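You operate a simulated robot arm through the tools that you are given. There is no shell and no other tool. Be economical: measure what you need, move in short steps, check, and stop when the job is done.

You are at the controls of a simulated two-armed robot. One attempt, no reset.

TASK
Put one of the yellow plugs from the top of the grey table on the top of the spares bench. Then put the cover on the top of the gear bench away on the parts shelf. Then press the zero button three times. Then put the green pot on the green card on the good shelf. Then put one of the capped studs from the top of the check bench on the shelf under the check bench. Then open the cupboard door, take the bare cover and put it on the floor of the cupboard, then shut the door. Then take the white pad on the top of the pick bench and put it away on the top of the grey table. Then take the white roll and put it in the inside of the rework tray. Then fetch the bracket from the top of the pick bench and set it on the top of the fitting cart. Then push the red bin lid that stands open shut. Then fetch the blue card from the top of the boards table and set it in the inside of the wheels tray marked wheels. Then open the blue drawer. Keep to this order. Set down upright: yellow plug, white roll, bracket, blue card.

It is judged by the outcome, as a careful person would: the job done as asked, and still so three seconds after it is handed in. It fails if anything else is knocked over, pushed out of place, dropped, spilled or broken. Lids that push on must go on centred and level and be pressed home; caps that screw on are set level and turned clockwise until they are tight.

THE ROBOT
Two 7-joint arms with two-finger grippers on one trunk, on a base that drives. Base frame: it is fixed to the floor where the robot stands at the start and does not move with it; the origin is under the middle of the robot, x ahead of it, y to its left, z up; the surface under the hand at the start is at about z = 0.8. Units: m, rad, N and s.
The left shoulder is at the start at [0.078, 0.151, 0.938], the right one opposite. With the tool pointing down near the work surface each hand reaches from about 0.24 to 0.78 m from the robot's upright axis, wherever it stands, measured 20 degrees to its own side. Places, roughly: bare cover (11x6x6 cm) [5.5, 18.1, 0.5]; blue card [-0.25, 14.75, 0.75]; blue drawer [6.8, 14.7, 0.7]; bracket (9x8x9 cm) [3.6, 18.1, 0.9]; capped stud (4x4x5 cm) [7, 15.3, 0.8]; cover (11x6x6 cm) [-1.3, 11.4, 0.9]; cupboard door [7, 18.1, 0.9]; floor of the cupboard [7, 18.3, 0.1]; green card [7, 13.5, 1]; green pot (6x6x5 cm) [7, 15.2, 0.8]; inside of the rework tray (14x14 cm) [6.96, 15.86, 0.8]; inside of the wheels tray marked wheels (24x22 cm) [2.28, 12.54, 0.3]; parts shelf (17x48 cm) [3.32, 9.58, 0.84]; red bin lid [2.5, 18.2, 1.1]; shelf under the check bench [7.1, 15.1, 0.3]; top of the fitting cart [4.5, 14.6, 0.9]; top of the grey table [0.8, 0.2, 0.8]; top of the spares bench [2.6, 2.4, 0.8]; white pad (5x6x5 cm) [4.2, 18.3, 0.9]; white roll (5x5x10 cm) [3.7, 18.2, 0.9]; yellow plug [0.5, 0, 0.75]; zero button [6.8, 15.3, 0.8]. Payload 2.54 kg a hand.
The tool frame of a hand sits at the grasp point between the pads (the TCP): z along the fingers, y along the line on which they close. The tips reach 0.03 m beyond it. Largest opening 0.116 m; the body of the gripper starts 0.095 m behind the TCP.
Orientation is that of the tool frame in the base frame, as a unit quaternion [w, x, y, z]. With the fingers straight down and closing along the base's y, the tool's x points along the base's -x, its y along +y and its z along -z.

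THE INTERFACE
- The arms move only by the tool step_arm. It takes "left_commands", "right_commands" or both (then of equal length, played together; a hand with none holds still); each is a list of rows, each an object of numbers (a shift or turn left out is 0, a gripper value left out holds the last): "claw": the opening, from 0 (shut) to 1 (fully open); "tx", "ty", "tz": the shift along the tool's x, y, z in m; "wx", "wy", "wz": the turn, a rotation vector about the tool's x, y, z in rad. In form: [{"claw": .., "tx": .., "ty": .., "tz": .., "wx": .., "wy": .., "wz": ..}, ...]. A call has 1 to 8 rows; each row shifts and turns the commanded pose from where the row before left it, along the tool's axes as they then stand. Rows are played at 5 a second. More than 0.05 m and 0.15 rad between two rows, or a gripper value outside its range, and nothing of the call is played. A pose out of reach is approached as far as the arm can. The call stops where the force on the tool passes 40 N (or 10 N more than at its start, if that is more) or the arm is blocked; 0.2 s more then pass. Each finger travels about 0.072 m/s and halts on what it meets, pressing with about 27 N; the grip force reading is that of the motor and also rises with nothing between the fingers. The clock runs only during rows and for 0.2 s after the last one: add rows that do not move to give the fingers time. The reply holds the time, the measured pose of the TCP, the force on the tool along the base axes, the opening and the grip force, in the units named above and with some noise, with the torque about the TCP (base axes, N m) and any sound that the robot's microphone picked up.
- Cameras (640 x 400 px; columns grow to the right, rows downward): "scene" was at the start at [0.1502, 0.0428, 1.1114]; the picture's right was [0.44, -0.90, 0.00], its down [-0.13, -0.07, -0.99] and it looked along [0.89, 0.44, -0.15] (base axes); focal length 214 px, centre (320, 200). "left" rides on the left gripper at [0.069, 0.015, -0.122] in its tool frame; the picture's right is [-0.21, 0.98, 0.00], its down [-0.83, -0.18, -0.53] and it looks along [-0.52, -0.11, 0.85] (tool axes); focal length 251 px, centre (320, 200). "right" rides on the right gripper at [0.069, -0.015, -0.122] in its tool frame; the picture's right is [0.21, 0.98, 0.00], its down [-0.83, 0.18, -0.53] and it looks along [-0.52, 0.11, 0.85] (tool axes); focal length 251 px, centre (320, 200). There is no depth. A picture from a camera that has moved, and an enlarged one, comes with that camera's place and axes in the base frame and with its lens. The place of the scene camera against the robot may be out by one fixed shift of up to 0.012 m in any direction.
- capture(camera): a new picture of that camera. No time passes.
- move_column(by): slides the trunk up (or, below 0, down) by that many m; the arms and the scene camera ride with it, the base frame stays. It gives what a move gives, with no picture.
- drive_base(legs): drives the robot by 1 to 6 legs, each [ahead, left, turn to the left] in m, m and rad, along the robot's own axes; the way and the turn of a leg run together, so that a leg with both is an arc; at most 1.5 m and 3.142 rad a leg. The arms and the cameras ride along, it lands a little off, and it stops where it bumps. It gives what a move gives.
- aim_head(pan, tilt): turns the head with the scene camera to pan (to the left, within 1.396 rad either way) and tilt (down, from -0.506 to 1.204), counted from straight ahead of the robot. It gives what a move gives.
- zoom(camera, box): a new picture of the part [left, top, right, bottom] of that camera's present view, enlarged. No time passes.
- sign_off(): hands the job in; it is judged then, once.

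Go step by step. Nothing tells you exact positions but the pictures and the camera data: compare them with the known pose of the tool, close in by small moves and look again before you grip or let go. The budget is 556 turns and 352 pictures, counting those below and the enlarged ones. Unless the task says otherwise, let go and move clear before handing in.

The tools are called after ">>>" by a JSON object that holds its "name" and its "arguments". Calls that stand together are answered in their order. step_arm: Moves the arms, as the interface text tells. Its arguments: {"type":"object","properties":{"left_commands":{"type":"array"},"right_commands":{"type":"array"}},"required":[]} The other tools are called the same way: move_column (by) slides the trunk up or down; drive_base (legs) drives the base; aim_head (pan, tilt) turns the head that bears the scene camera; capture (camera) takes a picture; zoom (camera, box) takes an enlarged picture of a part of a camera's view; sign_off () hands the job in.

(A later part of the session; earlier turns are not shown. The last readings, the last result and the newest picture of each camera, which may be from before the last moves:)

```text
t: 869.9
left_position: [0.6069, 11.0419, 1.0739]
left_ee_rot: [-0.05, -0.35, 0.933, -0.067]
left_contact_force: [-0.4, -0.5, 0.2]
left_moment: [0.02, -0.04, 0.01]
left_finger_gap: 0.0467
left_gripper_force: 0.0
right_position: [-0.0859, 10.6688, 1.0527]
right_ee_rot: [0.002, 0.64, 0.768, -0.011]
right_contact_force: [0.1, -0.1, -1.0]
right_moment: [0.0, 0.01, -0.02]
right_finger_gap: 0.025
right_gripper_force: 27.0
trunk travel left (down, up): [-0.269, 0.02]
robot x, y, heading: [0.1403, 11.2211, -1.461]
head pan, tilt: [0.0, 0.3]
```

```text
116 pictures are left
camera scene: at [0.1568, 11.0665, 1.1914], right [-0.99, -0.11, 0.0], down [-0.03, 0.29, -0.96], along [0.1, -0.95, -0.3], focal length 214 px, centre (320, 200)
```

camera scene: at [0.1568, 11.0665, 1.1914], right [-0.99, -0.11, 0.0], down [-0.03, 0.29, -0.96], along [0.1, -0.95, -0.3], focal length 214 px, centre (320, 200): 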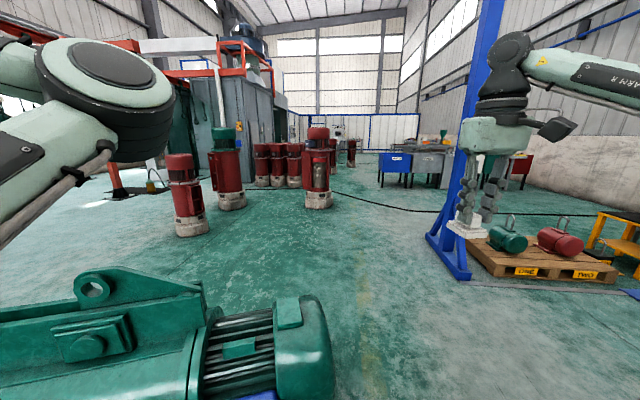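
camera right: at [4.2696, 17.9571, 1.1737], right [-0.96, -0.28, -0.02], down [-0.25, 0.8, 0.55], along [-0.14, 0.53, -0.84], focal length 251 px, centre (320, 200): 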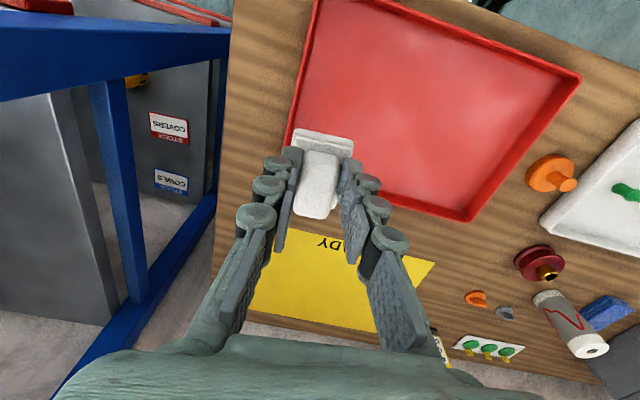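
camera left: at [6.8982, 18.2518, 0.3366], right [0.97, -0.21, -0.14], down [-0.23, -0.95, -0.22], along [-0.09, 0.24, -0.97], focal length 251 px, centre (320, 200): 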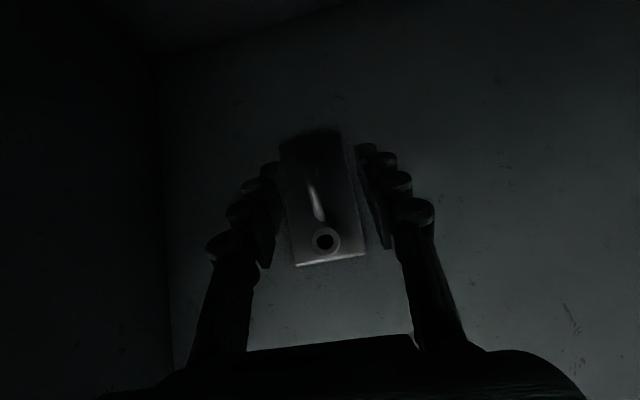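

>>> {"name": "drive_base", "arguments": {"legs": [[0, -0.5, -0.11], [1.4, 0, 0], [1.4, 0.05, 0]]}}

>>> {"name": "capture", "arguments": {"camera": "scene"}}

```text
t: 884.3
left_position: [0.1155, 9.2017, 1.0687]
left_ee_rot: [-0.063, -0.306, 0.948, -0.064]
left_contact_force: [0.8, 0.4, 0.1]
left_moment: [0.03, 0.05, -0.03]
left_finger_gap: 0.0464
left_gripper_force: 0.0
right_position: [-0.5868, 8.894, 1.0631]
right_ee_rot: [-0.013, 0.657, 0.753, -0.03]
right_contact_force: [-0.3, 0.0, 0.6]
right_moment: [0.04, -0.05, 0.03]
right_finger_gap: 0.0248
right_gripper_force: 27.0
trunk travel left (down, up): [-0.269, 0.02]
robot x, y, heading: [-0.3467, 9.4246, -1.563]
head pan, tilt: [0.0, 0.3]
stopped in leg 3: the robot was blocked; the commanded pose is now the measured one
```

```text
115 pictures are left
camera scene: at [-0.327, 9.267, 1.1927], right [-1.0, -0.01, 0.02], down [-0.02, 0.29, -0.96], along [0.01, -0.96, -0.29], focal length 214 px, centre (320, 200)
```

scene: 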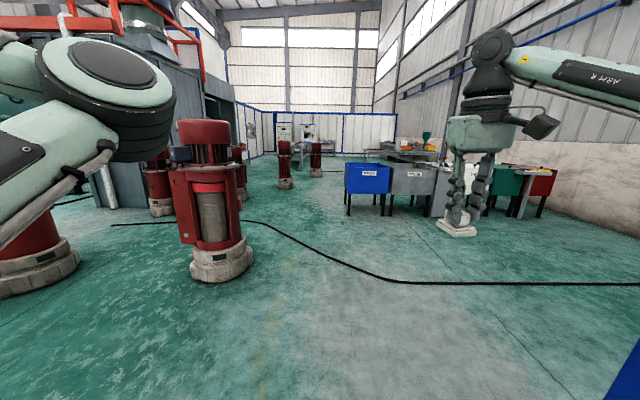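

The right elbow touched the gantry post. I back off, pass it further east, then shift west again before the drum.

>>> {"name": "drive_base", "arguments": {"legs": [[-0.15, 0, 0], [0, 0.26, 0], [1.15, 0, 0], [0.25, -0.27, 0], [1.2, 0, 0]]}}

>>> {"name": "capture", "arguments": {"camera": "scene"}}

```text
t: 885.0
left_position: [0.1122, 9.2053, 1.0725]
left_ee_rot: [-0.06, -0.306, 0.948, -0.065]
left_contact_force: [0.1, 1.4, -1.0]
left_moment: [-0.01, 0.03, -0.01]
left_finger_gap: 0.0462
left_gripper_force: 0.0
right_position: [-0.583, 8.8937, 1.0661]
right_ee_rot: [-0.007, 0.652, 0.757, -0.033]
right_contact_force: [0.0, 0.5, 0.4]
right_moment: [0.03, -0.04, -0.01]
right_finger_gap: 0.0247
right_gripper_force: 26.7
trunk travel left (down, up): [-0.269, 0.02]
robot x, y, heading: [-0.34, 9.4261, -1.555]
head pan, tilt: [0.0, 0.3]
stopped in leg 1: the robot was blocked; the commanded pose is now the measured one
```

```text
114 pictures are left
camera scene: at [-0.3309, 9.27, 1.1922], right [-1.0, -0.02, 0.01], down [-0.02, 0.29, -0.96], along [0.01, -0.96, -0.29], focal length 214 px, centre (320, 200)
```

scene: 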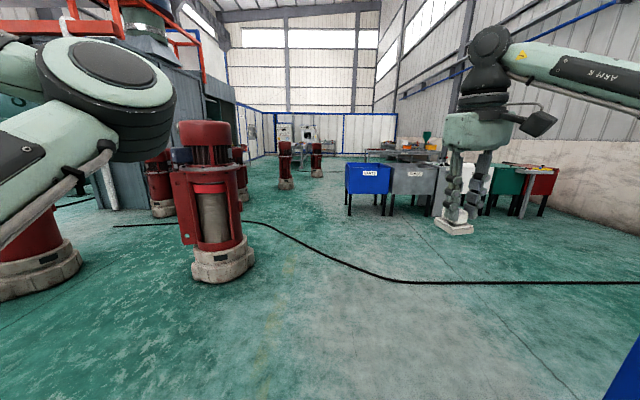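

>>> {"name": "drive_base", "arguments": {"legs": [[0, 0.2, 0]]}}

>>> {"name": "aim_head", "arguments": {"pan": -1.3, "tilt": 0.2}}

>>> {"name": "capture", "arguments": {"camera": "scene"}}

```text
t: 885.6
left_position: [0.1119, 9.2043, 1.0744]
left_ee_rot: [-0.058, -0.307, 0.948, -0.065]
left_contact_force: [-0.6, -0.6, 0.6]
left_moment: [0.0, 0.01, -0.02]
left_finger_gap: 0.0464
left_gripper_force: 0.1
right_position: [-0.5819, 8.8947, 1.0654]
right_ee_rot: [-0.006, 0.65, 0.759, -0.033]
right_contact_force: [0.3, 1.0, 0.0]
right_moment: [0.05, -0.01, -0.03]
right_finger_gap: 0.0251
right_gripper_force: 27.4
trunk travel left (down, up): [-0.269, 0.02]
robot x, y, heading: [-0.3442, 9.4261, -1.556]
head pan, tilt: [0.0, 0.3]
stopped in leg 1: the robot was blocked; the commanded pose is now the measured one
```

```text
t: 887.1
left_position: [0.1115, 9.2035, 1.0724]
left_ee_rot: [-0.058, -0.307, 0.948, -0.066]
left_contact_force: [0.3, 0.6, 0.6]
left_moment: [-0.02, -0.03, -0.02]
left_finger_gap: 0.0465
left_gripper_force: 0.1
right_position: [-0.5832, 8.8934, 1.0644]
right_ee_rot: [-0.007, 0.651, 0.759, -0.033]
right_contact_force: [-0.3, 0.3, -0.2]
right_moment: [0.01, 0.02, -0.04]
right_finger_gap: 0.0251
right_gripper_force: 27.4
trunk travel left (down, up): [-0.269, 0.02]
robot x, y, heading: [-0.3446, 9.4229, -1.553]
head pan, tilt: [-1.3, 0.201]
```

```text
113 pictures are left
camera scene: at [-0.4223, 9.3357, 1.2019], right [-0.28, 0.96, 0.0], down [0.18, 0.05, -0.98], along [-0.94, -0.28, -0.19], focal length 214 px, centre (320, 200)
```

scene: 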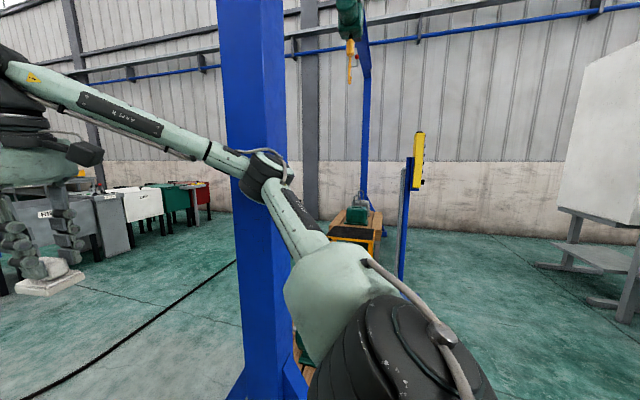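

The right elbow presses on the blue post. I move the right hand inward to free the elbow.

>>> {"name": "step_arm", "arguments": {"right_commands": [{"ty": 0.04}, {"ty": 0.04}, {"ty": 0.04}, {"ty": 0.03}, {}]}}

>>> {"name": "drive_base", "arguments": {"legs": [[0, 0.12, 0]]}}

>>> {"name": "capture", "arguments": {"camera": "scene"}}

```text
t: 888.3
left_position: [0.1037, 9.2009, 1.0766]
left_ee_rot: [-0.053, -0.305, 0.949, -0.065]
left_contact_force: [-0.1, -0.4, -0.2]
left_moment: [-0.05, 0.01, -0.01]
left_finger_gap: 0.0465
left_gripper_force: 0.2
right_position: [-0.4424, 8.9117, 1.0548]
right_ee_rot: [-0.003, 0.651, 0.758, -0.028]
right_contact_force: [0.2, -0.2, -0.6]
right_moment: [0.02, 0.04, 0.02]
right_finger_gap: 0.0249
right_gripper_force: 26.8
trunk travel left (down, up): [-0.269, 0.02]
robot x, y, heading: [-0.3407, 9.4292, -1.554]
head pan, tilt: [-1.3, 0.201]
```

```text
t: 890.1
left_position: [0.2233, 9.203, 1.0749]
left_ee_rot: [-0.054, -0.307, 0.948, -0.065]
left_contact_force: [1.1, -0.7, 0.1]
left_moment: [0.0, 0.0, -0.01]
left_finger_gap: 0.0465
left_gripper_force: 0.0
right_position: [-0.3228, 8.9123, 1.0545]
right_ee_rot: [-0.005, 0.652, 0.758, -0.028]
right_contact_force: [-0.7, 0.7, -0.1]
right_moment: [0.02, 0.0, -0.03]
right_finger_gap: 0.0248
right_gripper_force: 27.2
trunk travel left (down, up): [-0.269, 0.02]
robot x, y, heading: [-0.2215, 9.4248, -1.559]
head pan, tilt: [-1.3, 0.201]
```

```text
112 pictures are left
camera scene: at [-0.3114, 9.3345, 1.2008], right [-0.28, 0.96, 0.0], down [0.19, 0.06, -0.98], along [-0.94, -0.28, -0.2], focal length 214 px, centre (320, 200)
```

scene: 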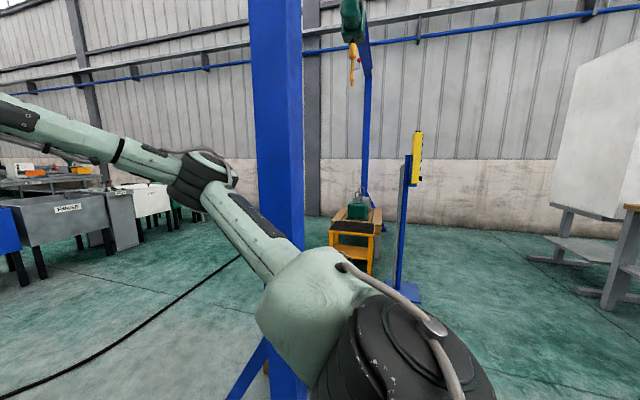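

Freed. I continue south past the post and the drum.

>>> {"name": "drive_base", "arguments": {"legs": [[0.8, 0, 0], [0.4, -0.15, 0], [1.2, 0, 0]]}}

>>> {"name": "aim_head", "arguments": {"pan": 0.0, "tilt": 0.3}}

>>> {"name": "capture", "arguments": {"camera": "scene"}}

```text
t: 902.1
left_position: [0.1218, 6.8355, 1.0765]
left_ee_rot: [-0.053, -0.302, 0.95, -0.064]
left_contact_force: [-1.1, 0.0, 0.4]
left_moment: [0.01, -0.02, 0.01]
left_finger_gap: 0.0465
left_gripper_force: 0.1
right_position: [-0.4262, 6.5528, 1.054]
right_ee_rot: [-0.005, 0.654, 0.756, -0.027]
right_contact_force: [-0.1, -0.2, 0.0]
right_moment: [-0.01, 0.01, 0.01]
right_finger_gap: 0.0252
right_gripper_force: 27.2
trunk travel left (down, up): [-0.269, 0.02]
robot x, y, heading: [-0.3208, 7.0636, -1.562]
head pan, tilt: [-1.3, 0.201]
```

```text
t: 903.6
left_position: [0.121, 6.8369, 1.0758]
left_ee_rot: [-0.053, -0.302, 0.95, -0.064]
left_contact_force: [0.7, -0.2, -0.2]
left_moment: [0.03, -0.01, 0.0]
left_finger_gap: 0.0466
left_gripper_force: 0.0
right_position: [-0.4263, 6.5509, 1.0532]
right_ee_rot: [-0.005, 0.653, 0.756, -0.028]
right_contact_force: [0.4, -1.0, -0.1]
right_moment: [0.03, 0.0, 0.02]
right_finger_gap: 0.0252
right_gripper_force: 26.8
trunk travel left (down, up): [-0.269, 0.02]
robot x, y, heading: [-0.3222, 7.063, -1.561]
head pan, tilt: [0.0, 0.3]
```

```text
111 pictures are left
camera scene: at [-0.3216, 6.9041, 1.1915], right [-1.0, -0.01, 0.0], down [0.0, 0.3, -0.96], along [0.01, -0.96, -0.3], focal length 214 px, centre (320, 200)
```

scene: 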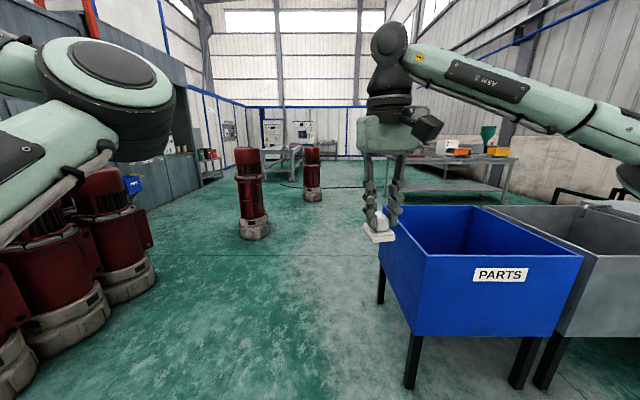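

The tank and drums are as before; I pass between them and then west of the drum at (-0.16, 3.1) towards the grey table.

>>> {"name": "drive_base", "arguments": {"legs": [[1.3, 0.1, 0], [0.9, -0.15, 0], [0.7, -0.3, 0], [1.0, -0.3, 0], [1.0, 0, 0], [0, 0, 1.56]]}}

>>> {"name": "aim_head", "arguments": {"pan": -0.2, "tilt": 0.3}}

>>> {"name": "capture", "arguments": {"camera": "scene"}}

```text
t: 932.0
left_position: [-0.6165, 2.5679, 1.0776]
left_ee_rot: [-0.009, 0.893, -0.441, 0.084]
left_contact_force: [0.5, 0.5, -0.2]
left_moment: [0.01, -0.01, 0.05]
left_finger_gap: 0.0462
left_gripper_force: 0.0
right_position: [-0.3111, 2.0297, 1.0544]
right_ee_rot: [0.016, -0.09, 0.996, -0.022]
right_contact_force: [0.2, 0.2, -1.0]
right_moment: [-0.02, 0.04, -0.02]
right_finger_gap: 0.0247
right_gripper_force: 27.1
trunk travel left (down, up): [-0.269, 0.02]
robot x, y, heading: [-0.8242, 2.1137, 0.043]
head pan, tilt: [0.0, 0.3]
```

```text
t: 932.8
left_position: [-0.6145, 2.567, 1.0766]
left_ee_rot: [-0.009, 0.893, -0.441, 0.084]
left_contact_force: [-0.1, 0.2, 0.7]
left_moment: [0.02, 0.01, -0.02]
left_finger_gap: 0.0462
left_gripper_force: 0.0
right_position: [-0.3109, 2.0286, 1.0545]
right_ee_rot: [0.018, -0.09, 0.996, -0.022]
right_contact_force: [0.3, 1.0, -0.7]
right_moment: [-0.03, 0.0, -0.02]
right_finger_gap: 0.0249
right_gripper_force: 27.1
trunk travel left (down, up): [-0.269, 0.02]
robot x, y, heading: [-0.8251, 2.1165, 0.044]
head pan, tilt: [-0.201, 0.3]
```

```text
110 pictures are left
camera scene: at [-0.6675, 2.1052, 1.1915], right [-0.16, -0.99, 0.0], down [-0.29, 0.05, -0.96], along [0.94, -0.15, -0.3], focal length 214 px, centre (320, 200)
```

scene: 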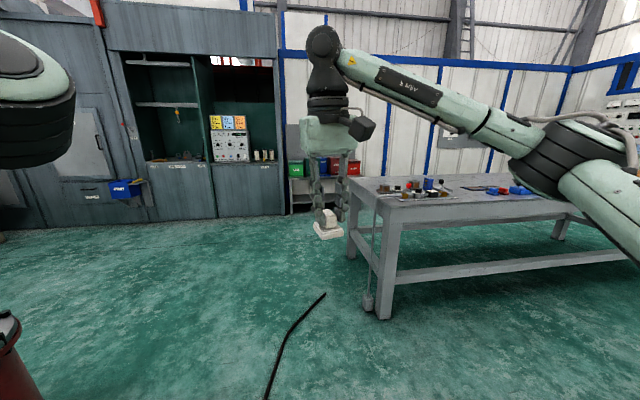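

I approach the table's north-west side and look for a free spot.

>>> {"name": "drive_base", "arguments": {"legs": [[0, -0.9, -0.044], [0.5, -0.3, 0]]}}

>>> {"name": "aim_head", "arguments": {"pan": -0.1, "tilt": 0.5}}

>>> {"name": "capture", "arguments": {"camera": "scene"}}

```text
t: 944.9
left_position: [-0.0761, 1.3689, 1.0767]
left_ee_rot: [-0.009, 0.891, -0.446, 0.084]
left_contact_force: [0.0, 0.6, 0.3]
left_moment: [0.02, 0.0, -0.02]
left_finger_gap: 0.0465
left_gripper_force: 0.0
right_position: [0.2228, 0.8285, 1.0542]
right_ee_rot: [0.016, -0.084, 0.996, -0.023]
right_contact_force: [-0.1, 0.3, -0.4]
right_moment: [0.01, 0.02, -0.03]
right_finger_gap: 0.0249
right_gripper_force: 26.7
trunk travel left (down, up): [-0.269, 0.02]
robot x, y, heading: [-0.2893, 0.9183, 0.033]
head pan, tilt: [-0.201, 0.3]
```

```text
t: 945.7
left_position: [-0.0772, 1.3702, 1.0765]
left_ee_rot: [-0.009, 0.891, -0.446, 0.083]
left_contact_force: [0.1, 0.0, 0.7]
left_moment: [-0.03, 0.02, -0.02]
left_finger_gap: 0.0465
left_gripper_force: 0.0
right_position: [0.2235, 0.8279, 1.0544]
right_ee_rot: [0.018, -0.084, 0.996, -0.022]
right_contact_force: [0.1, -0.7, -0.7]
right_moment: [0.02, 0.03, 0.03]
right_finger_gap: 0.0248
right_gripper_force: 26.7
trunk travel left (down, up): [-0.269, 0.02]
robot x, y, heading: [-0.294, 0.9186, 0.032]
head pan, tilt: [-0.099, 0.499]
```

```text
109 pictures are left
camera scene: at [-0.1355, 0.9175, 1.1731], right [-0.07, -1.0, 0.0], down [-0.48, 0.03, -0.88], along [0.88, -0.06, -0.48], focal length 214 px, centre (320, 200)
```

scene: 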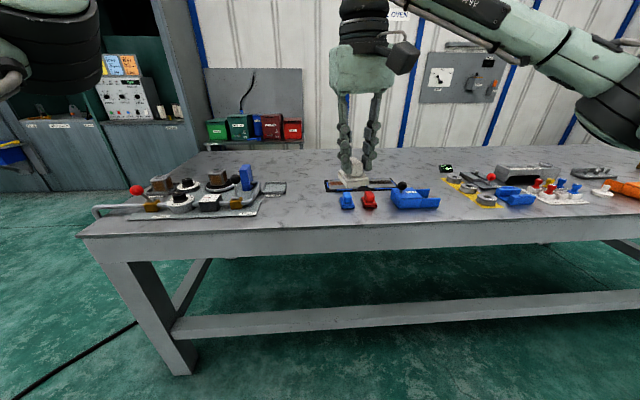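

There is a free spot at about (0.48, 0.93). I drive 20 cm closer and bring the pad over it.

>>> {"name": "drive_base", "arguments": {"legs": [[0.2, 0, -0.032]]}}

>>> {"name": "step_arm", "arguments": {"right_commands": [{"tx": -0.04, "ty": 0.025}, {"tx": -0.035, "ty": 0.03}, {"ty": 0.03}, {"tz": 0.045}, {"tz": 0.045}, {"tz": 0.04}, {}]}}

>>> {"name": "capture", "arguments": {"camera": "scene"}}

>>> {"name": "capture", "arguments": {"camera": "right"}}

```text
t: 947.2
left_position: [0.1351, 1.3655, 1.076]
left_ee_rot: [-0.008, 0.884, -0.459, 0.083]
left_contact_force: [0.4, -0.8, 0.5]
left_moment: [0.0, 0.02, -0.04]
left_finger_gap: 0.0464
left_gripper_force: 0.0
right_position: [0.4151, 0.8168, 1.0543]
right_ee_rot: [0.015, -0.069, 0.997, -0.023]
right_contact_force: [0.4, 0.0, 0.0]
right_moment: [0.0, 0.06, 0.0]
right_finger_gap: 0.0248
right_gripper_force: 26.6
trunk travel left (down, up): [-0.269, 0.02]
robot x, y, heading: [-0.0945, 0.9216, 0.001]
head pan, tilt: [-0.099, 0.499]
```

```text
t: 948.9
left_position: [0.1337, 1.3655, 1.0766]
left_ee_rot: [-0.008, 0.884, -0.46, 0.083]
left_contact_force: [-0.5, -1.0, -0.2]
left_moment: [-0.02, 0.0, 0.02]
left_finger_gap: 0.0462
left_gripper_force: 0.2
right_position: [0.4834, 0.9061, 0.9228]
right_ee_rot: [0.016, -0.07, 0.997, -0.023]
right_contact_force: [0.5, 0.4, -0.7]
right_moment: [0.02, 0.02, -0.03]
right_finger_gap: 0.025
right_gripper_force: 27.3
trunk travel left (down, up): [-0.269, 0.02]
robot x, y, heading: [-0.096, 0.9221, 0.003]
head pan, tilt: [-0.099, 0.499]
```

```text
108 pictures are left
camera scene: at [0.0611, 0.9164, 1.1731], right [-0.1, -1.0, 0.0], down [-0.48, 0.05, -0.88], along [0.87, -0.08, -0.48], focal length 214 px, centre (320, 200)
```

scene: 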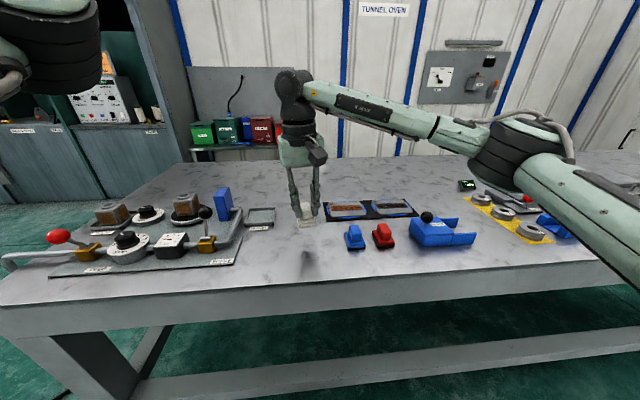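

```text
107 pictures are left
camera right: at [0.4129, 0.887, 1.043], right [-0.35, 0.94, -0.05], down [0.77, 0.32, 0.55], along [0.53, 0.15, -0.83], focal length 251 px, centre (320, 200)
```

right: 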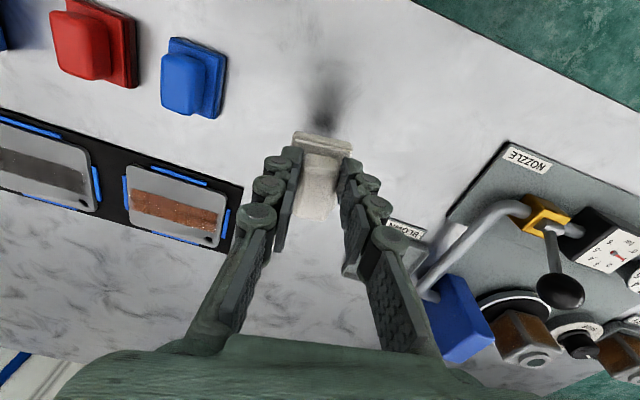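

The spot is clear. I lower the pad to contact.

>>> {"name": "step_arm", "arguments": {"right_commands": [{"tz": 0.03}, {"tz": 0.02}, {"tz": 0.008}, {"tz": 0.005}, {"tz": 0.005}, {"tz": 0.004}, {}]}}

```text
t: 950.5
left_position: [0.1316, 1.3665, 1.0778]
left_ee_rot: [-0.01, 0.884, -0.459, 0.085]
left_contact_force: [0.0, -0.8, 0.1]
left_moment: [-0.01, 0.01, -0.01]
left_finger_gap: 0.0465
left_gripper_force: 0.0
right_position: [0.4848, 0.9026, 0.8545]
right_ee_rot: [0.019, -0.069, 0.997, -0.022]
right_contact_force: [2.2, -6.4, 27.0]
right_moment: [0.0, -0.18, 0.0]
right_finger_gap: 0.0254
right_gripper_force: 26.4
trunk travel left (down, up): [-0.269, 0.02]
robot x, y, heading: [-0.1012, 0.9239, 0.002]
head pan, tilt: [-0.099, 0.499]
```

>>> {"name": "step_arm", "arguments": {"right_commands": [{"tz": -0.004}, {"claw": 0.3}, {"claw": 0.45}, {}, {"tz": -0.045}, {"tz": -0.045}, {"tz": -0.045}, {"tz": -0.045}]}}

>>> {"name": "zoom", "arguments": {"camera": "scene", "box": [230, 160, 400, 270]}}

```text
t: 952.2
left_position: [0.1333, 1.3676, 1.0771]
left_ee_rot: [-0.008, 0.884, -0.46, 0.084]
left_contact_force: [-0.6, 0.0, -0.2]
left_moment: [0.02, 0.01, -0.02]
left_finger_gap: 0.0463
left_gripper_force: 0.0
right_position: [0.4802, 0.9099, 1.0355]
right_ee_rot: [0.017, -0.069, 0.997, -0.022]
right_contact_force: [1.0, 0.7, 0.4]
right_moment: [-0.04, 0.02, 0.03]
right_finger_gap: 0.0521
right_gripper_force: 0.2
trunk travel left (down, up): [-0.269, 0.02]
robot x, y, heading: [-0.0978, 0.9222, 0.006]
head pan, tilt: [-0.099, 0.499]
```

```text
3.64 times, centred on (315, 215) of scene
camera zoom: at [0.0607, 0.9165, 1.1731], right [-0.1, -1.0, 0.0], down [-0.48, 0.05, -0.88], along [0.87, -0.08, -0.48], focal length 780 px, centre (338, 146)
```

zoom: 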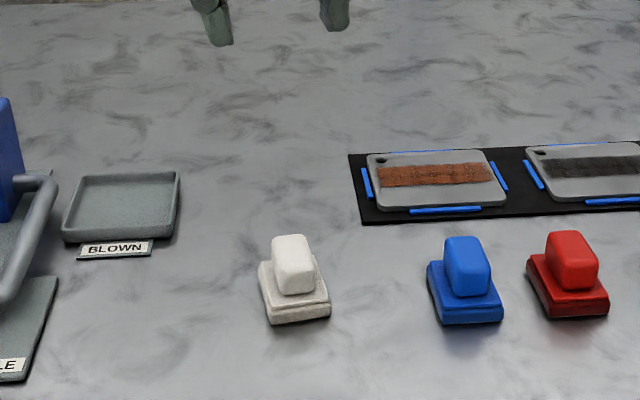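

Task 7 is done. Now back north for the white roll, by the same way.

>>> {"name": "step_arm", "arguments": {"right_commands": [{"tx": 0.045, "claw": 0.0}, {"tx": 0.04}, {"ty": -0.03}]}}

>>> {"name": "drive_base", "arguments": {"legs": [[-0.75, 0, 0], [0, 1.2, 0], [0, 0, 1.565], [1.0, 0.1, 0], [1.0, -0.25, 0]]}}

>>> {"name": "drive_base", "arguments": {"legs": [[0.8, -0.35, 0], [0.9, -0.1, 0]]}}

```text
t: 953.0
left_position: [0.1335, 1.3662, 1.0763]
left_ee_rot: [-0.008, 0.884, -0.459, 0.084]
left_contact_force: [0.6, -0.5, -0.6]
left_moment: [-0.01, 0.03, -0.02]
left_finger_gap: 0.0465
left_gripper_force: 0.0
right_position: [0.3992, 0.8677, 1.0302]
right_ee_rot: [0.016, -0.069, 0.997, -0.022]
right_contact_force: [-0.1, 0.3, 0.0]
right_moment: [-0.01, -0.01, 0.06]
right_finger_gap: 0.0
right_gripper_force: 26.9
trunk travel left (down, up): [-0.269, 0.02]
robot x, y, heading: [-0.0962, 0.9229, 0.001]
head pan, tilt: [-0.099, 0.499]
```

```text
t: 981.8
left_position: [-0.9899, 4.3415, 1.0756]
left_ee_rot: [-0.063, 0.959, 0.27, 0.056]
left_contact_force: [-0.1, 0.8, 1.1]
left_moment: [-0.01, 0.01, 0.02]
left_finger_gap: 0.0465
left_gripper_force: 0.0
right_position: [-0.477, 4.5738, 1.0324]
right_ee_rot: [-0.028, 0.733, -0.68, 0.005]
right_contact_force: [0.0, 1.4, -1.1]
right_moment: [-0.01, -0.01, 0.03]
right_finger_gap: 0.0
right_gripper_force: 27.5
trunk travel left (down, up): [-0.269, 0.02]
robot x, y, heading: [-0.5632, 4.0818, 1.509]
head pan, tilt: [-0.099, 0.499]
```

```text
t: 990.8
left_position: [-0.4331, 6.0217, 1.0749]
left_ee_rot: [-0.062, 0.959, 0.27, 0.057]
left_contact_force: [0.0, 0.9, 0.0]
left_moment: [-0.05, -0.01, 0.01]
left_finger_gap: 0.0462
left_gripper_force: 0.0
right_position: [0.0805, 6.2523, 1.0321]
right_ee_rot: [-0.028, 0.732, -0.68, 0.005]
right_contact_force: [0.0, -0.2, -0.3]
right_moment: [0.03, 0.02, -0.01]
right_finger_gap: 0.0003
right_gripper_force: 26.6
trunk travel left (down, up): [-0.269, 0.02]
robot x, y, heading: [-0.0071, 5.7644, 1.506]
head pan, tilt: [-0.099, 0.499]
```

>>> {"name": "drive_base", "arguments": {"legs": [[1.3, 0.31, 0.062], [1.0, 0, 0]]}}

>>> {"name": "drive_base", "arguments": {"legs": [[0.5, -0.22, 0], [0.75, 0, 0], [0.6, 0.25, 0]]}}

```text
t: 1002.1
left_position: [-0.777, 8.2473, 1.0748]
left_ee_rot: [-0.065, 0.946, 0.313, 0.052]
left_contact_force: [-0.3, 0.3, -0.5]
left_moment: [-0.01, -0.02, 0.01]
left_finger_gap: 0.0464
left_gripper_force: 0.1
right_position: [-0.2854, 8.5242, 1.032]
right_ee_rot: [-0.028, 0.762, -0.647, 0.004]
right_contact_force: [0.3, 0.4, -0.6]
right_moment: [0.0, 0.03, 0.0]
right_finger_gap: 0.0
right_gripper_force: 27.1
trunk travel left (down, up): [-0.269, 0.02]
robot x, y, heading: [-0.3292, 8.0287, 1.597]
head pan, tilt: [-0.099, 0.499]
```

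```text
t: 1012.2
left_position: [-0.8919, 10.0818, 1.0762]
left_ee_rot: [-0.066, 0.941, 0.327, 0.051]
left_contact_force: [0.4, -0.5, 0.3]
left_moment: [-0.02, -0.01, 0.01]
left_finger_gap: 0.0465
left_gripper_force: 0.1
right_position: [-0.4087, 10.3733, 1.0315]
right_ee_rot: [-0.028, 0.773, -0.634, 0.004]
right_contact_force: [0.2, -0.5, 0.0]
right_moment: [-0.01, 0.01, -0.01]
right_finger_gap: 0.0
right_gripper_force: 26.9
trunk travel left (down, up): [-0.269, 0.02]
robot x, y, heading: [-0.4343, 9.8811, 1.632]
head pan, tilt: [-0.099, 0.499]
```

>>> {"name": "drive_base", "arguments": {"legs": [[1.35, 0, -0.06], [1.35, 0, 0], [0.9, 0.4, 0], [0.9, 0.4, 0]]}}

>>> {"name": "drive_base", "arguments": {"legs": [[1.4, 0, 0], [1.3, 0, 0], [0, 0, -1.57]]}}

```text
t: 1034.9
left_position: [-1.7952, 14.6202, 1.0755]
left_ee_rot: [-0.065, 0.947, 0.312, 0.052]
left_contact_force: [0.3, 0.5, 0.0]
left_moment: [0.01, -0.04, -0.01]
left_finger_gap: 0.0463
left_gripper_force: 0.1
right_position: [-1.3037, 14.896, 1.0327]
right_ee_rot: [-0.028, 0.762, -0.647, 0.004]
right_contact_force: [-0.2, 0.1, 0.1]
right_moment: [0.0, 0.0, -0.01]
right_finger_gap: 0.0003
right_gripper_force: 26.9
trunk travel left (down, up): [-0.269, 0.02]
robot x, y, heading: [-1.3478, 14.3979, 1.596]
head pan, tilt: [-0.099, 0.499]
```

```text
t: 1051.8
left_position: [-1.3044, 17.4967, 1.0762]
left_ee_rot: [-0.01, 0.893, -0.442, 0.084]
left_contact_force: [-1.2, -0.5, -0.1]
left_moment: [0.0, 0.01, 0.0]
left_finger_gap: 0.0462
left_gripper_force: 0.1
right_position: [-1.0202, 17.0105, 1.0323]
right_ee_rot: [0.017, -0.088, 0.996, -0.022]
right_contact_force: [-0.1, 0.1, -0.9]
right_moment: [0.01, -0.01, -0.02]
right_finger_gap: 0.0002
right_gripper_force: 27.3
trunk travel left (down, up): [-0.269, 0.02]
robot x, y, heading: [-1.5221, 17.0467, 0.044]
head pan, tilt: [-0.099, 0.499]
```

>>> {"name": "drive_base", "arguments": {"legs": [[1.5, -0.1, -0.044], [1.5, 0, 0], [1.5, 0, 0], [0.5, 0, 0], [0, 0, 1.57]]}}

>>> {"name": "aim_head", "arguments": {"pan": 0.0, "tilt": 0.35}}

>>> {"name": "capture", "arguments": {"camera": "scene"}}

```text
refused: leg 1 is longer than a leg can be; nothing moved
```

```text
t: 1052.5
left_position: [-1.3051, 17.4972, 1.0764]
left_ee_rot: [-0.01, 0.893, -0.442, 0.084]
left_contact_force: [-0.3, -0.4, -0.1]
left_moment: [0.0, 0.01, 0.02]
left_finger_gap: 0.0464
left_gripper_force: 0.2
right_position: [-1.0213, 17.0091, 1.0329]
right_ee_rot: [0.017, -0.089, 0.996, -0.023]
right_contact_force: [1.0, 0.3, -0.6]
right_moment: [-0.01, 0.0, -0.01]
right_finger_gap: 0.0003
right_gripper_force: 27.0
trunk travel left (down, up): [-0.269, 0.02]
robot x, y, heading: [-1.5164, 17.0455, 0.04]
head pan, tilt: [0.0, 0.351]
```

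```text
105 pictures are left
camera scene: at [-1.3575, 17.0538, 1.1867], right [0.04, -1.0, 0.0], down [-0.34, -0.01, -0.94], along [0.94, 0.04, -0.34], focal length 214 px, centre (320, 200)
```

scene: 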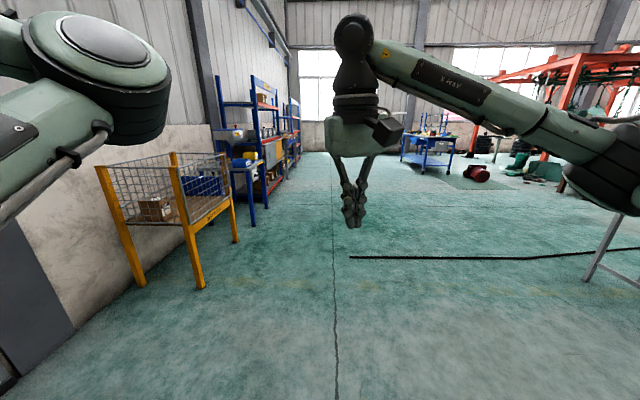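

>>> {"name": "drive_base", "arguments": {"legs": [[1.45, -0.08, -0.04], [1.5, 0, 0], [1.5, 0, 0], [0.55, 0, 0], [0, 0, 1.57]]}}

>>> {"name": "capture", "arguments": {"camera": "scene"}}

```text
t: 1080.3
left_position: [3.0422, 17.1198, 1.0768]
left_ee_rot: [-0.064, 0.957, 0.278, 0.055]
left_contact_force: [0.6, -0.5, 0.9]
left_moment: [0.0, 0.0, -0.03]
left_finger_gap: 0.0463
left_gripper_force: 0.1
right_position: [3.5512, 17.3612, 1.0318]
right_ee_rot: [-0.028, 0.739, -0.673, 0.006]
right_contact_force: [0.1, -0.5, 0.1]
right_moment: [0.03, 0.0, 0.0]
right_finger_gap: 0.0002
right_gripper_force: 27.5
trunk travel left (down, up): [-0.269, 0.02]
robot x, y, heading: [3.4755, 16.8688, 1.534]
head pan, tilt: [0.0, 0.351]
```

```text
104 pictures are left
camera scene: at [3.4803, 17.0321, 1.1868], right [1.0, -0.04, 0.0], down [-0.01, -0.34, -0.94], along [0.04, 0.94, -0.34], focal length 214 px, centre (320, 200)
```

scene: 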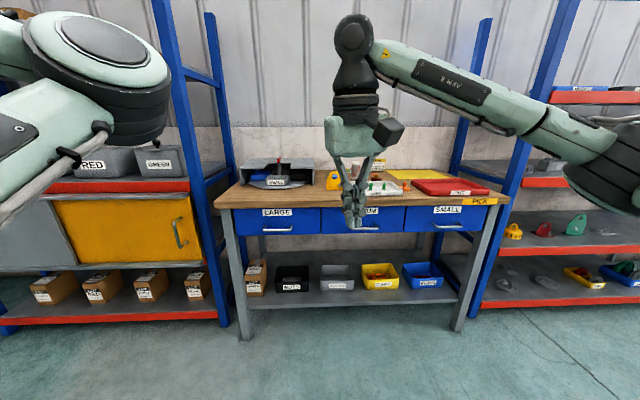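

>>> {"name": "zoom", "arguments": {"camera": "scene", "box": [220, 140, 500, 250]}}

```text
2.29 times, centred on (360, 195) of scene
camera zoom: at [3.4803, 17.0321, 1.1868], right [1.0, -0.04, 0.0], down [-0.01, -0.34, -0.94], along [0.04, 0.94, -0.34], focal length 490 px, centre (229, 211)
```

zoom: 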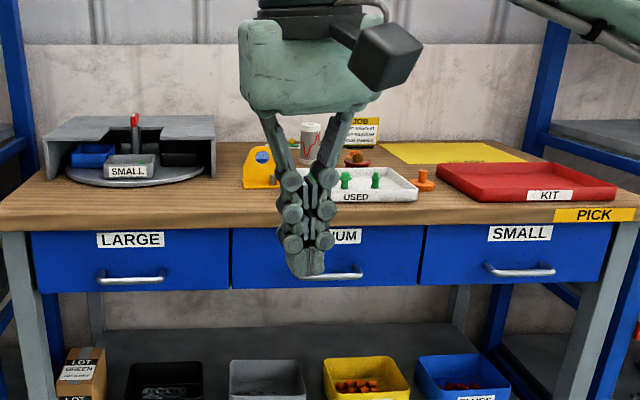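

The roll is at about (3.75, 18.25), the yellow bracket at (3.59, 18.08). I drive up to the bench with the right hand raised.

>>> {"name": "drive_base", "arguments": {"legs": [[0.63, -0.13, 0.035]]}}

>>> {"name": "step_arm", "arguments": {"right_commands": [{"claw": 0.7, "wy": 0.02}, {"tx": -0.04}, {"tx": -0.04}, {}]}}

>>> {"name": "capture", "arguments": {"camera": "right"}}

```text
t: 1084.0
left_position: [3.1675, 17.7362, 1.0763]
left_ee_rot: [-0.065, 0.948, 0.305, 0.053]
left_contact_force: [0.0, 0.3, 0.1]
left_moment: [0.0, 0.02, -0.01]
left_finger_gap: 0.0464
left_gripper_force: 0.1
right_position: [3.6632, 18.0073, 1.0314]
right_ee_rot: [-0.028, 0.758, -0.652, 0.004]
right_contact_force: [-0.2, 0.6, 0.3]
right_moment: [0.0, 0.04, -0.01]
right_finger_gap: 0.0
right_gripper_force: 27.1
trunk travel left (down, up): [-0.269, 0.02]
robot x, y, heading: [3.6122, 17.5137, 1.583]
head pan, tilt: [0.0, 0.351]
```

```text
t: 1085.0
left_position: [3.1671, 17.7371, 1.0771]
left_ee_rot: [-0.065, 0.948, 0.306, 0.053]
left_contact_force: [-0.1, -0.2, 1.1]
left_moment: [0.02, 0.0, 0.01]
left_finger_gap: 0.0465
left_gripper_force: 0.0
right_position: [3.6494, 18.087, 1.0316]
right_ee_rot: [-0.021, 0.757, -0.653, 0.012]
right_contact_force: [0.5, 0.4, 0.0]
right_moment: [0.0, 0.01, -0.02]
right_finger_gap: 0.0811
right_gripper_force: 0.0
trunk travel left (down, up): [-0.269, 0.02]
robot x, y, heading: [3.611, 17.5073, 1.587]
head pan, tilt: [0.0, 0.351]
```

```text
102 pictures are left
camera right: at [3.6698, 18.0188, 1.1534], right [-0.93, -0.36, -0.05], down [-0.33, 0.78, 0.53], along [-0.15, 0.51, -0.84], focal length 251 px, centre (320, 200)
```

right: 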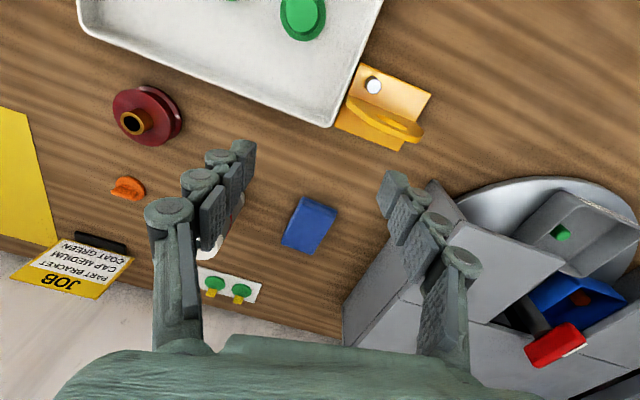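

>>> {"name": "step_arm", "arguments": {"right_commands": [{"tx": -0.0326, "ty": -0.0324}, {"tx": -0.0326, "ty": -0.0324}, {"tx": -0.0326, "ty": -0.0324}, {"tx": -0.0326, "ty": -0.0324}, {}]}}

>>> {"name": "capture", "arguments": {"camera": "right"}}

```text
t: 1086.2
left_position: [3.1671, 17.7369, 1.0759]
left_ee_rot: [-0.065, 0.948, 0.306, 0.054]
left_contact_force: [0.8, -0.6, 0.5]
left_moment: [-0.01, 0.0, -0.01]
left_finger_gap: 0.0466
left_gripper_force: 0.0
right_position: [3.7608, 18.2363, 1.0388]
right_ee_rot: [-0.022, 0.757, -0.653, 0.011]
right_contact_force: [-0.3, -0.7, 0.9]
right_moment: [0.01, 0.05, -0.02]
right_finger_gap: 0.0813
right_gripper_force: 0.0
trunk travel left (down, up): [-0.269, 0.02]
robot x, y, heading: [3.6127, 17.5132, 1.584]
head pan, tilt: [0.0, 0.351]
```

```text
101 pictures are left
camera right: at [3.7803, 18.1678, 1.16], right [-0.93, -0.36, -0.05], down [-0.33, 0.78, 0.53], along [-0.15, 0.52, -0.84], focal length 251 px, centre (320, 200)
```

right: 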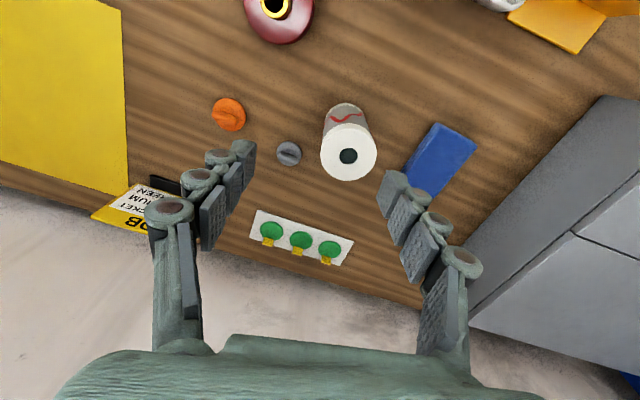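

The roll is at (3.743, 18.234). I centre over it, descend and grip its upper half.

>>> {"name": "step_arm", "arguments": {"right_commands": [{"claw": 0.6, "ty": 0.0175}, {"tz": 0.04}, {"tz": 0.03}, {"tz": 0.022}, {}, {"claw": 0.3}, {}, {}]}}

>>> {"name": "step_arm", "arguments": {"right_commands": [{}, {"tz": -0.02}, {"tz": -0.03}, {}]}}

>>> {"name": "capture", "arguments": {"camera": "right"}}

```text
t: 1088.0
left_position: [3.1681, 17.7365, 1.0763]
left_ee_rot: [-0.065, 0.948, 0.306, 0.053]
left_contact_force: [0.2, 0.2, -0.1]
left_moment: [0.0, 0.04, 0.0]
left_finger_gap: 0.0461
left_gripper_force: 0.1
right_position: [3.7446, 18.2345, 0.9456]
right_ee_rot: [-0.021, 0.758, -0.652, 0.012]
right_contact_force: [-0.4, -0.3, 3.0]
right_moment: [0.02, 0.12, -0.02]
right_finger_gap: 0.0469
right_gripper_force: 26.7
trunk travel left (down, up): [-0.269, 0.02]
robot x, y, heading: [3.6125, 17.5134, 1.586]
head pan, tilt: [0.0, 0.351]
```

```text
t: 1089.0
left_position: [3.1678, 17.7371, 1.0772]
left_ee_rot: [-0.065, 0.948, 0.306, 0.053]
left_contact_force: [0.1, -0.3, -0.3]
left_moment: [-0.02, -0.01, 0.01]
left_finger_gap: 0.0465
left_gripper_force: 0.1
right_position: [3.7441, 18.234, 0.9978]
right_ee_rot: [-0.021, 0.758, -0.652, 0.013]
right_contact_force: [-0.3, 0.1, -1.5]
right_moment: [-0.01, 0.07, 0.01]
right_finger_gap: 0.0469
right_gripper_force: 27.2
trunk travel left (down, up): [-0.269, 0.02]
robot x, y, heading: [3.6149, 17.511, 1.583]
head pan, tilt: [0.0, 0.351]
```

```text
100 pictures are left
camera right: at [3.7641, 18.1659, 1.1183], right [-0.93, -0.36, -0.05], down [-0.33, 0.78, 0.53], along [-0.15, 0.51, -0.85], focal length 251 px, centre (320, 200)
```

right: 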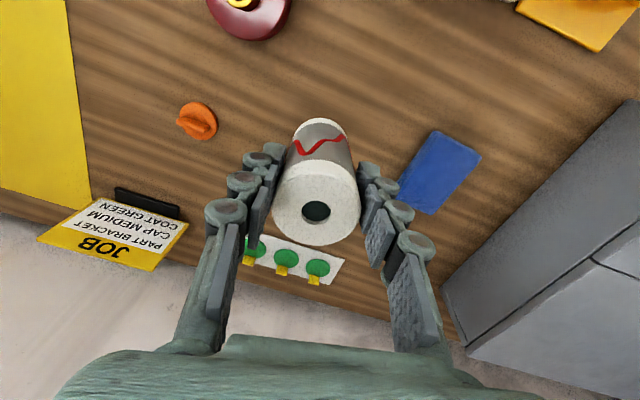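

The roll is lifted upright. I raise it further while pulling back, then back away from the bench.

>>> {"name": "step_arm", "arguments": {"right_commands": [{"tx": 0.01, "tz": -0.03}, {"tx": 0.015, "tz": -0.035}, {"tx": 0.02, "tz": -0.035}, {"tx": 0.045}, {"tx": 0.045}, {"tx": 0.045}, {"tx": 0.045}, {"tx": 0.02}]}}

>>> {"name": "drive_base", "arguments": {"legs": [[-0.9, 0, 0], [0, 0, -1.585]]}}

>>> {"name": "aim_head", "arguments": {"pan": -0.1, "tilt": 0.3}}

>>> {"name": "capture", "arguments": {"camera": "scene"}}

```text
t: 1090.8
left_position: [3.167, 17.7357, 1.0768]
left_ee_rot: [-0.066, 0.948, 0.307, 0.052]
left_contact_force: [-0.5, -0.1, -0.8]
left_moment: [0.03, -0.01, -0.02]
left_finger_gap: 0.0464
left_gripper_force: 0.1
right_position: [3.7777, 17.9861, 1.0938]
right_ee_rot: [-0.021, 0.757, -0.653, 0.012]
right_contact_force: [0.0, 0.6, -1.5]
right_moment: [0.0, 0.04, -0.01]
right_finger_gap: 0.047
right_gripper_force: 27.1
trunk travel left (down, up): [-0.269, 0.02]
robot x, y, heading: [3.612, 17.5114, 1.585]
head pan, tilt: [0.0, 0.351]
```

```text
t: 1099.3
left_position: [3.8308, 17.0742, 1.0766]
left_ee_rot: [-0.01, 0.89, -0.449, 0.084]
left_contact_force: [0.2, -0.2, -0.7]
left_moment: [0.02, 0.04, -0.03]
left_finger_gap: 0.0462
left_gripper_force: 0.1
right_position: [4.0876, 16.4687, 1.094]
right_ee_rot: [0.006, -0.081, 0.996, -0.023]
right_contact_force: [-0.1, -0.1, -1.7]
right_moment: [-0.04, 0.03, -0.02]
right_finger_gap: 0.0467
right_gripper_force: 26.9
trunk travel left (down, up): [-0.269, 0.02]
robot x, y, heading: [3.6074, 16.6268, 0.023]
head pan, tilt: [0.0, 0.351]
```

```text
t: 1100.0
left_position: [3.8305, 17.0763, 1.076]
left_ee_rot: [-0.009, 0.889, -0.45, 0.084]
left_contact_force: [0.3, -0.1, -0.3]
left_moment: [-0.01, -0.01, -0.01]
left_finger_gap: 0.0465
left_gripper_force: 0.0
right_position: [4.0882, 16.4687, 1.0943]
right_ee_rot: [0.007, -0.079, 0.997, -0.024]
right_contact_force: [0.3, -0.7, -1.0]
right_moment: [0.0, 0.03, -0.02]
right_finger_gap: 0.0467
right_gripper_force: 27.3
trunk travel left (down, up): [-0.269, 0.02]
robot x, y, heading: [3.6138, 16.6296, 0.025]
head pan, tilt: [-0.099, 0.3]
```

```text
99 pictures are left
camera scene: at [3.771, 16.6238, 1.1914], right [-0.07, -1.0, 0.0], down [-0.3, 0.02, -0.96], along [0.95, -0.07, -0.3], focal length 214 px, centre (320, 200)
```

scene: 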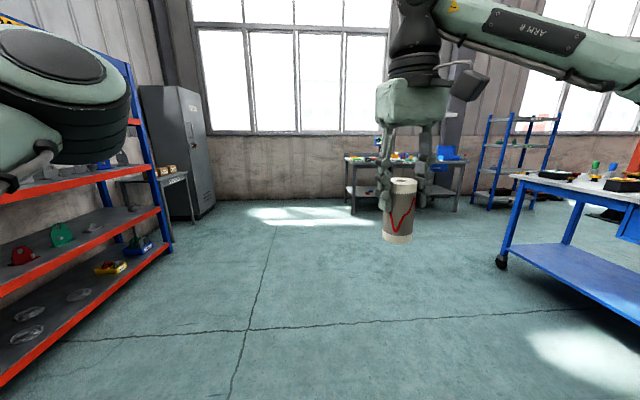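

>>> {"name": "drive_base", "arguments": {"legs": [[1.4, 0, -0.025], [0.9, -0.3, 0], [0.1, -0.3, 0]]}}

>>> {"name": "aim_head", "arguments": {"pan": -0.15, "tilt": 0.5}}

>>> {"name": "capture", "arguments": {"camera": "scene"}}

```text
t: 1114.6
left_position: [6.25, 16.4028, 1.0758]
left_ee_rot: [-0.006, 0.875, -0.476, 0.085]
left_contact_force: [0.3, 0.1, 0.9]
left_moment: [0.01, -0.01, 0.0]
left_finger_gap: 0.0464
left_gripper_force: 0.0
right_position: [6.4666, 15.7813, 1.0944]
right_ee_rot: [0.006, -0.049, 0.999, -0.023]
right_contact_force: [0.0, 0.0, -1.3]
right_moment: [-0.01, 0.03, 0.04]
right_finger_gap: 0.0463
right_gripper_force: 27.1
trunk travel left (down, up): [-0.269, 0.02]
robot x, y, heading: [6.0017, 15.9688, -0.033]
head pan, tilt: [-0.099, 0.3]
```

```text
t: 1115.4
left_position: [6.2495, 16.4021, 1.0757]
left_ee_rot: [-0.007, 0.875, -0.476, 0.084]
left_contact_force: [0.3, -0.2, 0.1]
left_moment: [0.01, -0.02, 0.02]
left_finger_gap: 0.0462
left_gripper_force: 0.1
right_position: [6.4671, 15.7813, 1.0946]
right_ee_rot: [0.006, -0.049, 0.998, -0.024]
right_contact_force: [0.5, -0.6, -0.8]
right_moment: [-0.01, 0.01, 0.0]
right_finger_gap: 0.0459
right_gripper_force: 27.2
trunk travel left (down, up): [-0.269, 0.02]
robot x, y, heading: [5.9998, 15.97, -0.032]
head pan, tilt: [-0.15, 0.499]
```

```text
98 pictures are left
camera scene: at [6.1584, 15.9518, 1.1731], right [-0.19, -0.98, 0.0], down [-0.47, 0.09, -0.88], along [0.86, -0.16, -0.48], focal length 214 px, centre (320, 200)
```

scene: 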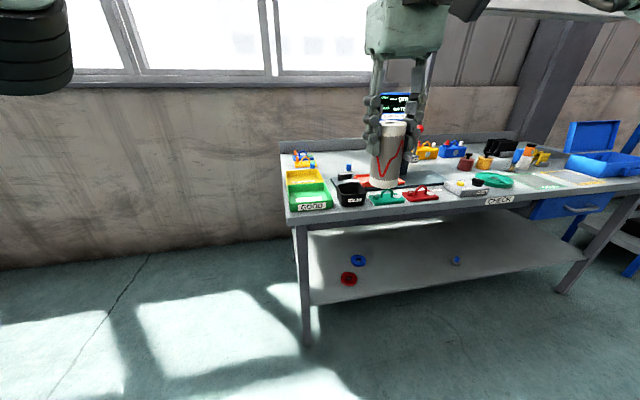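

>>> {"name": "zoom", "arguments": {"camera": "scene", "box": [275, 140, 375, 220]}}

```text
5.00 times, centred on (325, 180) of scene
camera zoom: at [6.1584, 15.9518, 1.1731], right [-0.19, -0.98, 0.0], down [-0.47, 0.09, -0.88], along [0.86, -0.16, -0.48], focal length 1072 px, centre (295, 300)
```

zoom: 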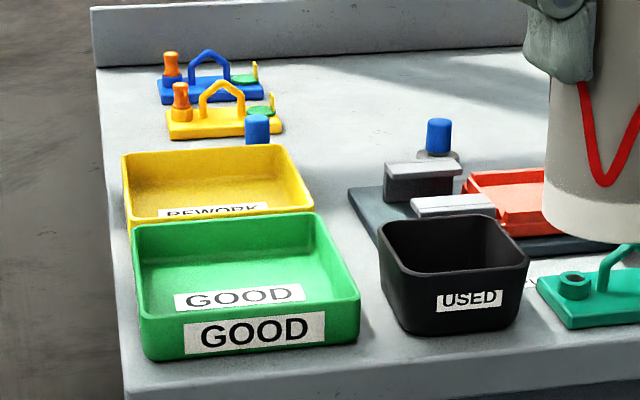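

The REWORK tray is the yellow one behind GOOD, around (6.98, 15.86). I drive up and move the roll above it.

>>> {"name": "drive_base", "arguments": {"legs": [[0.33, 0.08, 0.032]]}}

>>> {"name": "step_arm", "arguments": {"right_commands": [{"tx": -0.045}, {"tx": -0.045}, {"tx": -0.03}, {}]}}

>>> {"name": "capture", "arguments": {"camera": "right"}}

```text
t: 1117.6
left_position: [6.5745, 16.4815, 1.0768]
left_ee_rot: [-0.008, 0.88, -0.468, 0.084]
left_contact_force: [0.7, -0.4, -0.2]
left_moment: [0.0, 0.04, -0.02]
left_finger_gap: 0.0463
left_gripper_force: 0.1
right_position: [6.8035, 15.8647, 1.0947]
right_ee_rot: [0.006, -0.059, 0.998, -0.024]
right_contact_force: [0.1, -0.8, -2.0]
right_moment: [-0.01, 0.02, -0.01]
right_finger_gap: 0.0465
right_gripper_force: 26.9
trunk travel left (down, up): [-0.269, 0.02]
robot x, y, heading: [6.3336, 16.0416, -0.019]
head pan, tilt: [-0.15, 0.499]
```

```text
t: 1118.6
left_position: [6.5736, 16.4803, 1.0773]
left_ee_rot: [-0.007, 0.88, -0.468, 0.084]
left_contact_force: [0.3, -0.7, -0.3]
left_moment: [0.03, 0.03, 0.04]
left_finger_gap: 0.0465
left_gripper_force: 0.1
right_position: [6.9234, 15.8773, 1.0957]
right_ee_rot: [0.006, -0.059, 0.998, -0.024]
right_contact_force: [0.7, 0.6, -1.1]
right_moment: [0.01, 0.0, -0.02]
right_finger_gap: 0.0463
right_gripper_force: 27.3
trunk travel left (down, up): [-0.269, 0.02]
robot x, y, heading: [6.3338, 16.0394, -0.019]
head pan, tilt: [-0.15, 0.499]
```

```text
96 pictures are left
camera right: at [6.8546, 15.8593, 1.2172], right [-0.33, 0.94, -0.05], down [0.79, 0.3, 0.53], along [0.52, 0.14, -0.84], focal length 251 px, centre (320, 200)
```

right: 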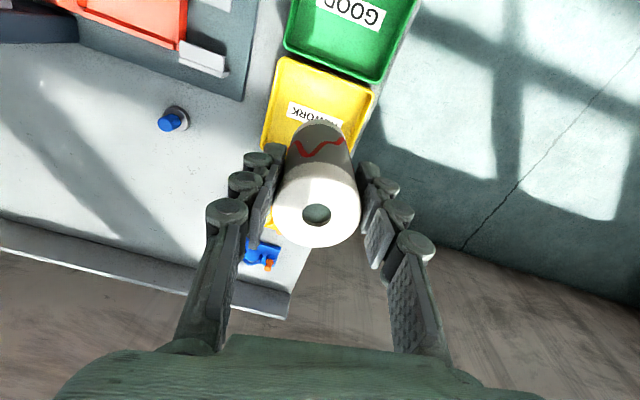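

The tray centre is at (6.965, 15.868). I centre the roll and lower it.

>>> {"name": "step_arm", "arguments": {"right_commands": [{"tx": -0.0406, "ty": -0.0139}, {"tz": 0.045}, {"tz": 0.045}, {"tz": 0.045}, {"tz": 0.04}, {}]}}

>>> {"name": "capture", "arguments": {"camera": "right"}}

>>> {"name": "zoom", "arguments": {"camera": "scene", "box": [270, 120, 430, 240]}}

```text
t: 1120.0
left_position: [6.5728, 16.4802, 1.0774]
left_ee_rot: [-0.008, 0.88, -0.468, 0.085]
left_contact_force: [-0.4, 0.5, -0.3]
left_moment: [0.01, 0.0, -0.05]
left_finger_gap: 0.0463
left_gripper_force: 0.1
right_position: [6.9671, 15.861, 0.9212]
right_ee_rot: [0.006, -0.059, 0.998, -0.024]
right_contact_force: [-0.5, -0.5, -1.3]
right_moment: [0.02, 0.01, 0.01]
right_finger_gap: 0.0465
right_gripper_force: 27.0
trunk travel left (down, up): [-0.269, 0.02]
robot x, y, heading: [6.3345, 16.0433, -0.016]
head pan, tilt: [-0.15, 0.499]
```

```text
95 pictures are left
camera right: at [6.8984, 15.8433, 1.043], right [-0.33, 0.94, -0.05], down [0.79, 0.3, 0.53], along [0.52, 0.14, -0.84], focal length 251 px, centre (320, 200)
```

right: 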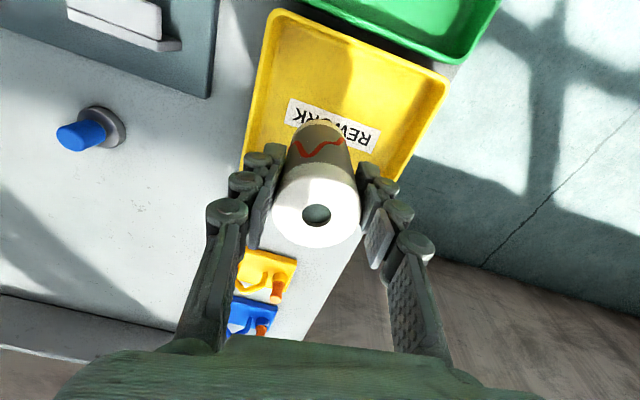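

```text
3.33 times, centred on (350, 180) of scene
camera zoom: at [6.4912, 16.0276, 1.1731], right [-0.17, -0.99, 0.0], down [-0.47, 0.08, -0.88], along [0.87, -0.15, -0.48], focal length 715 px, centre (220, 267)
```

zoom: 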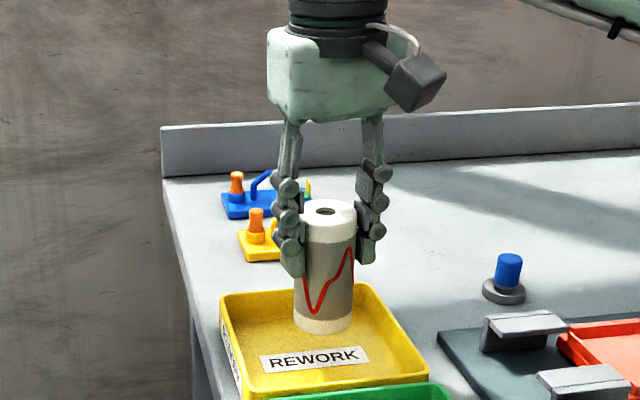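

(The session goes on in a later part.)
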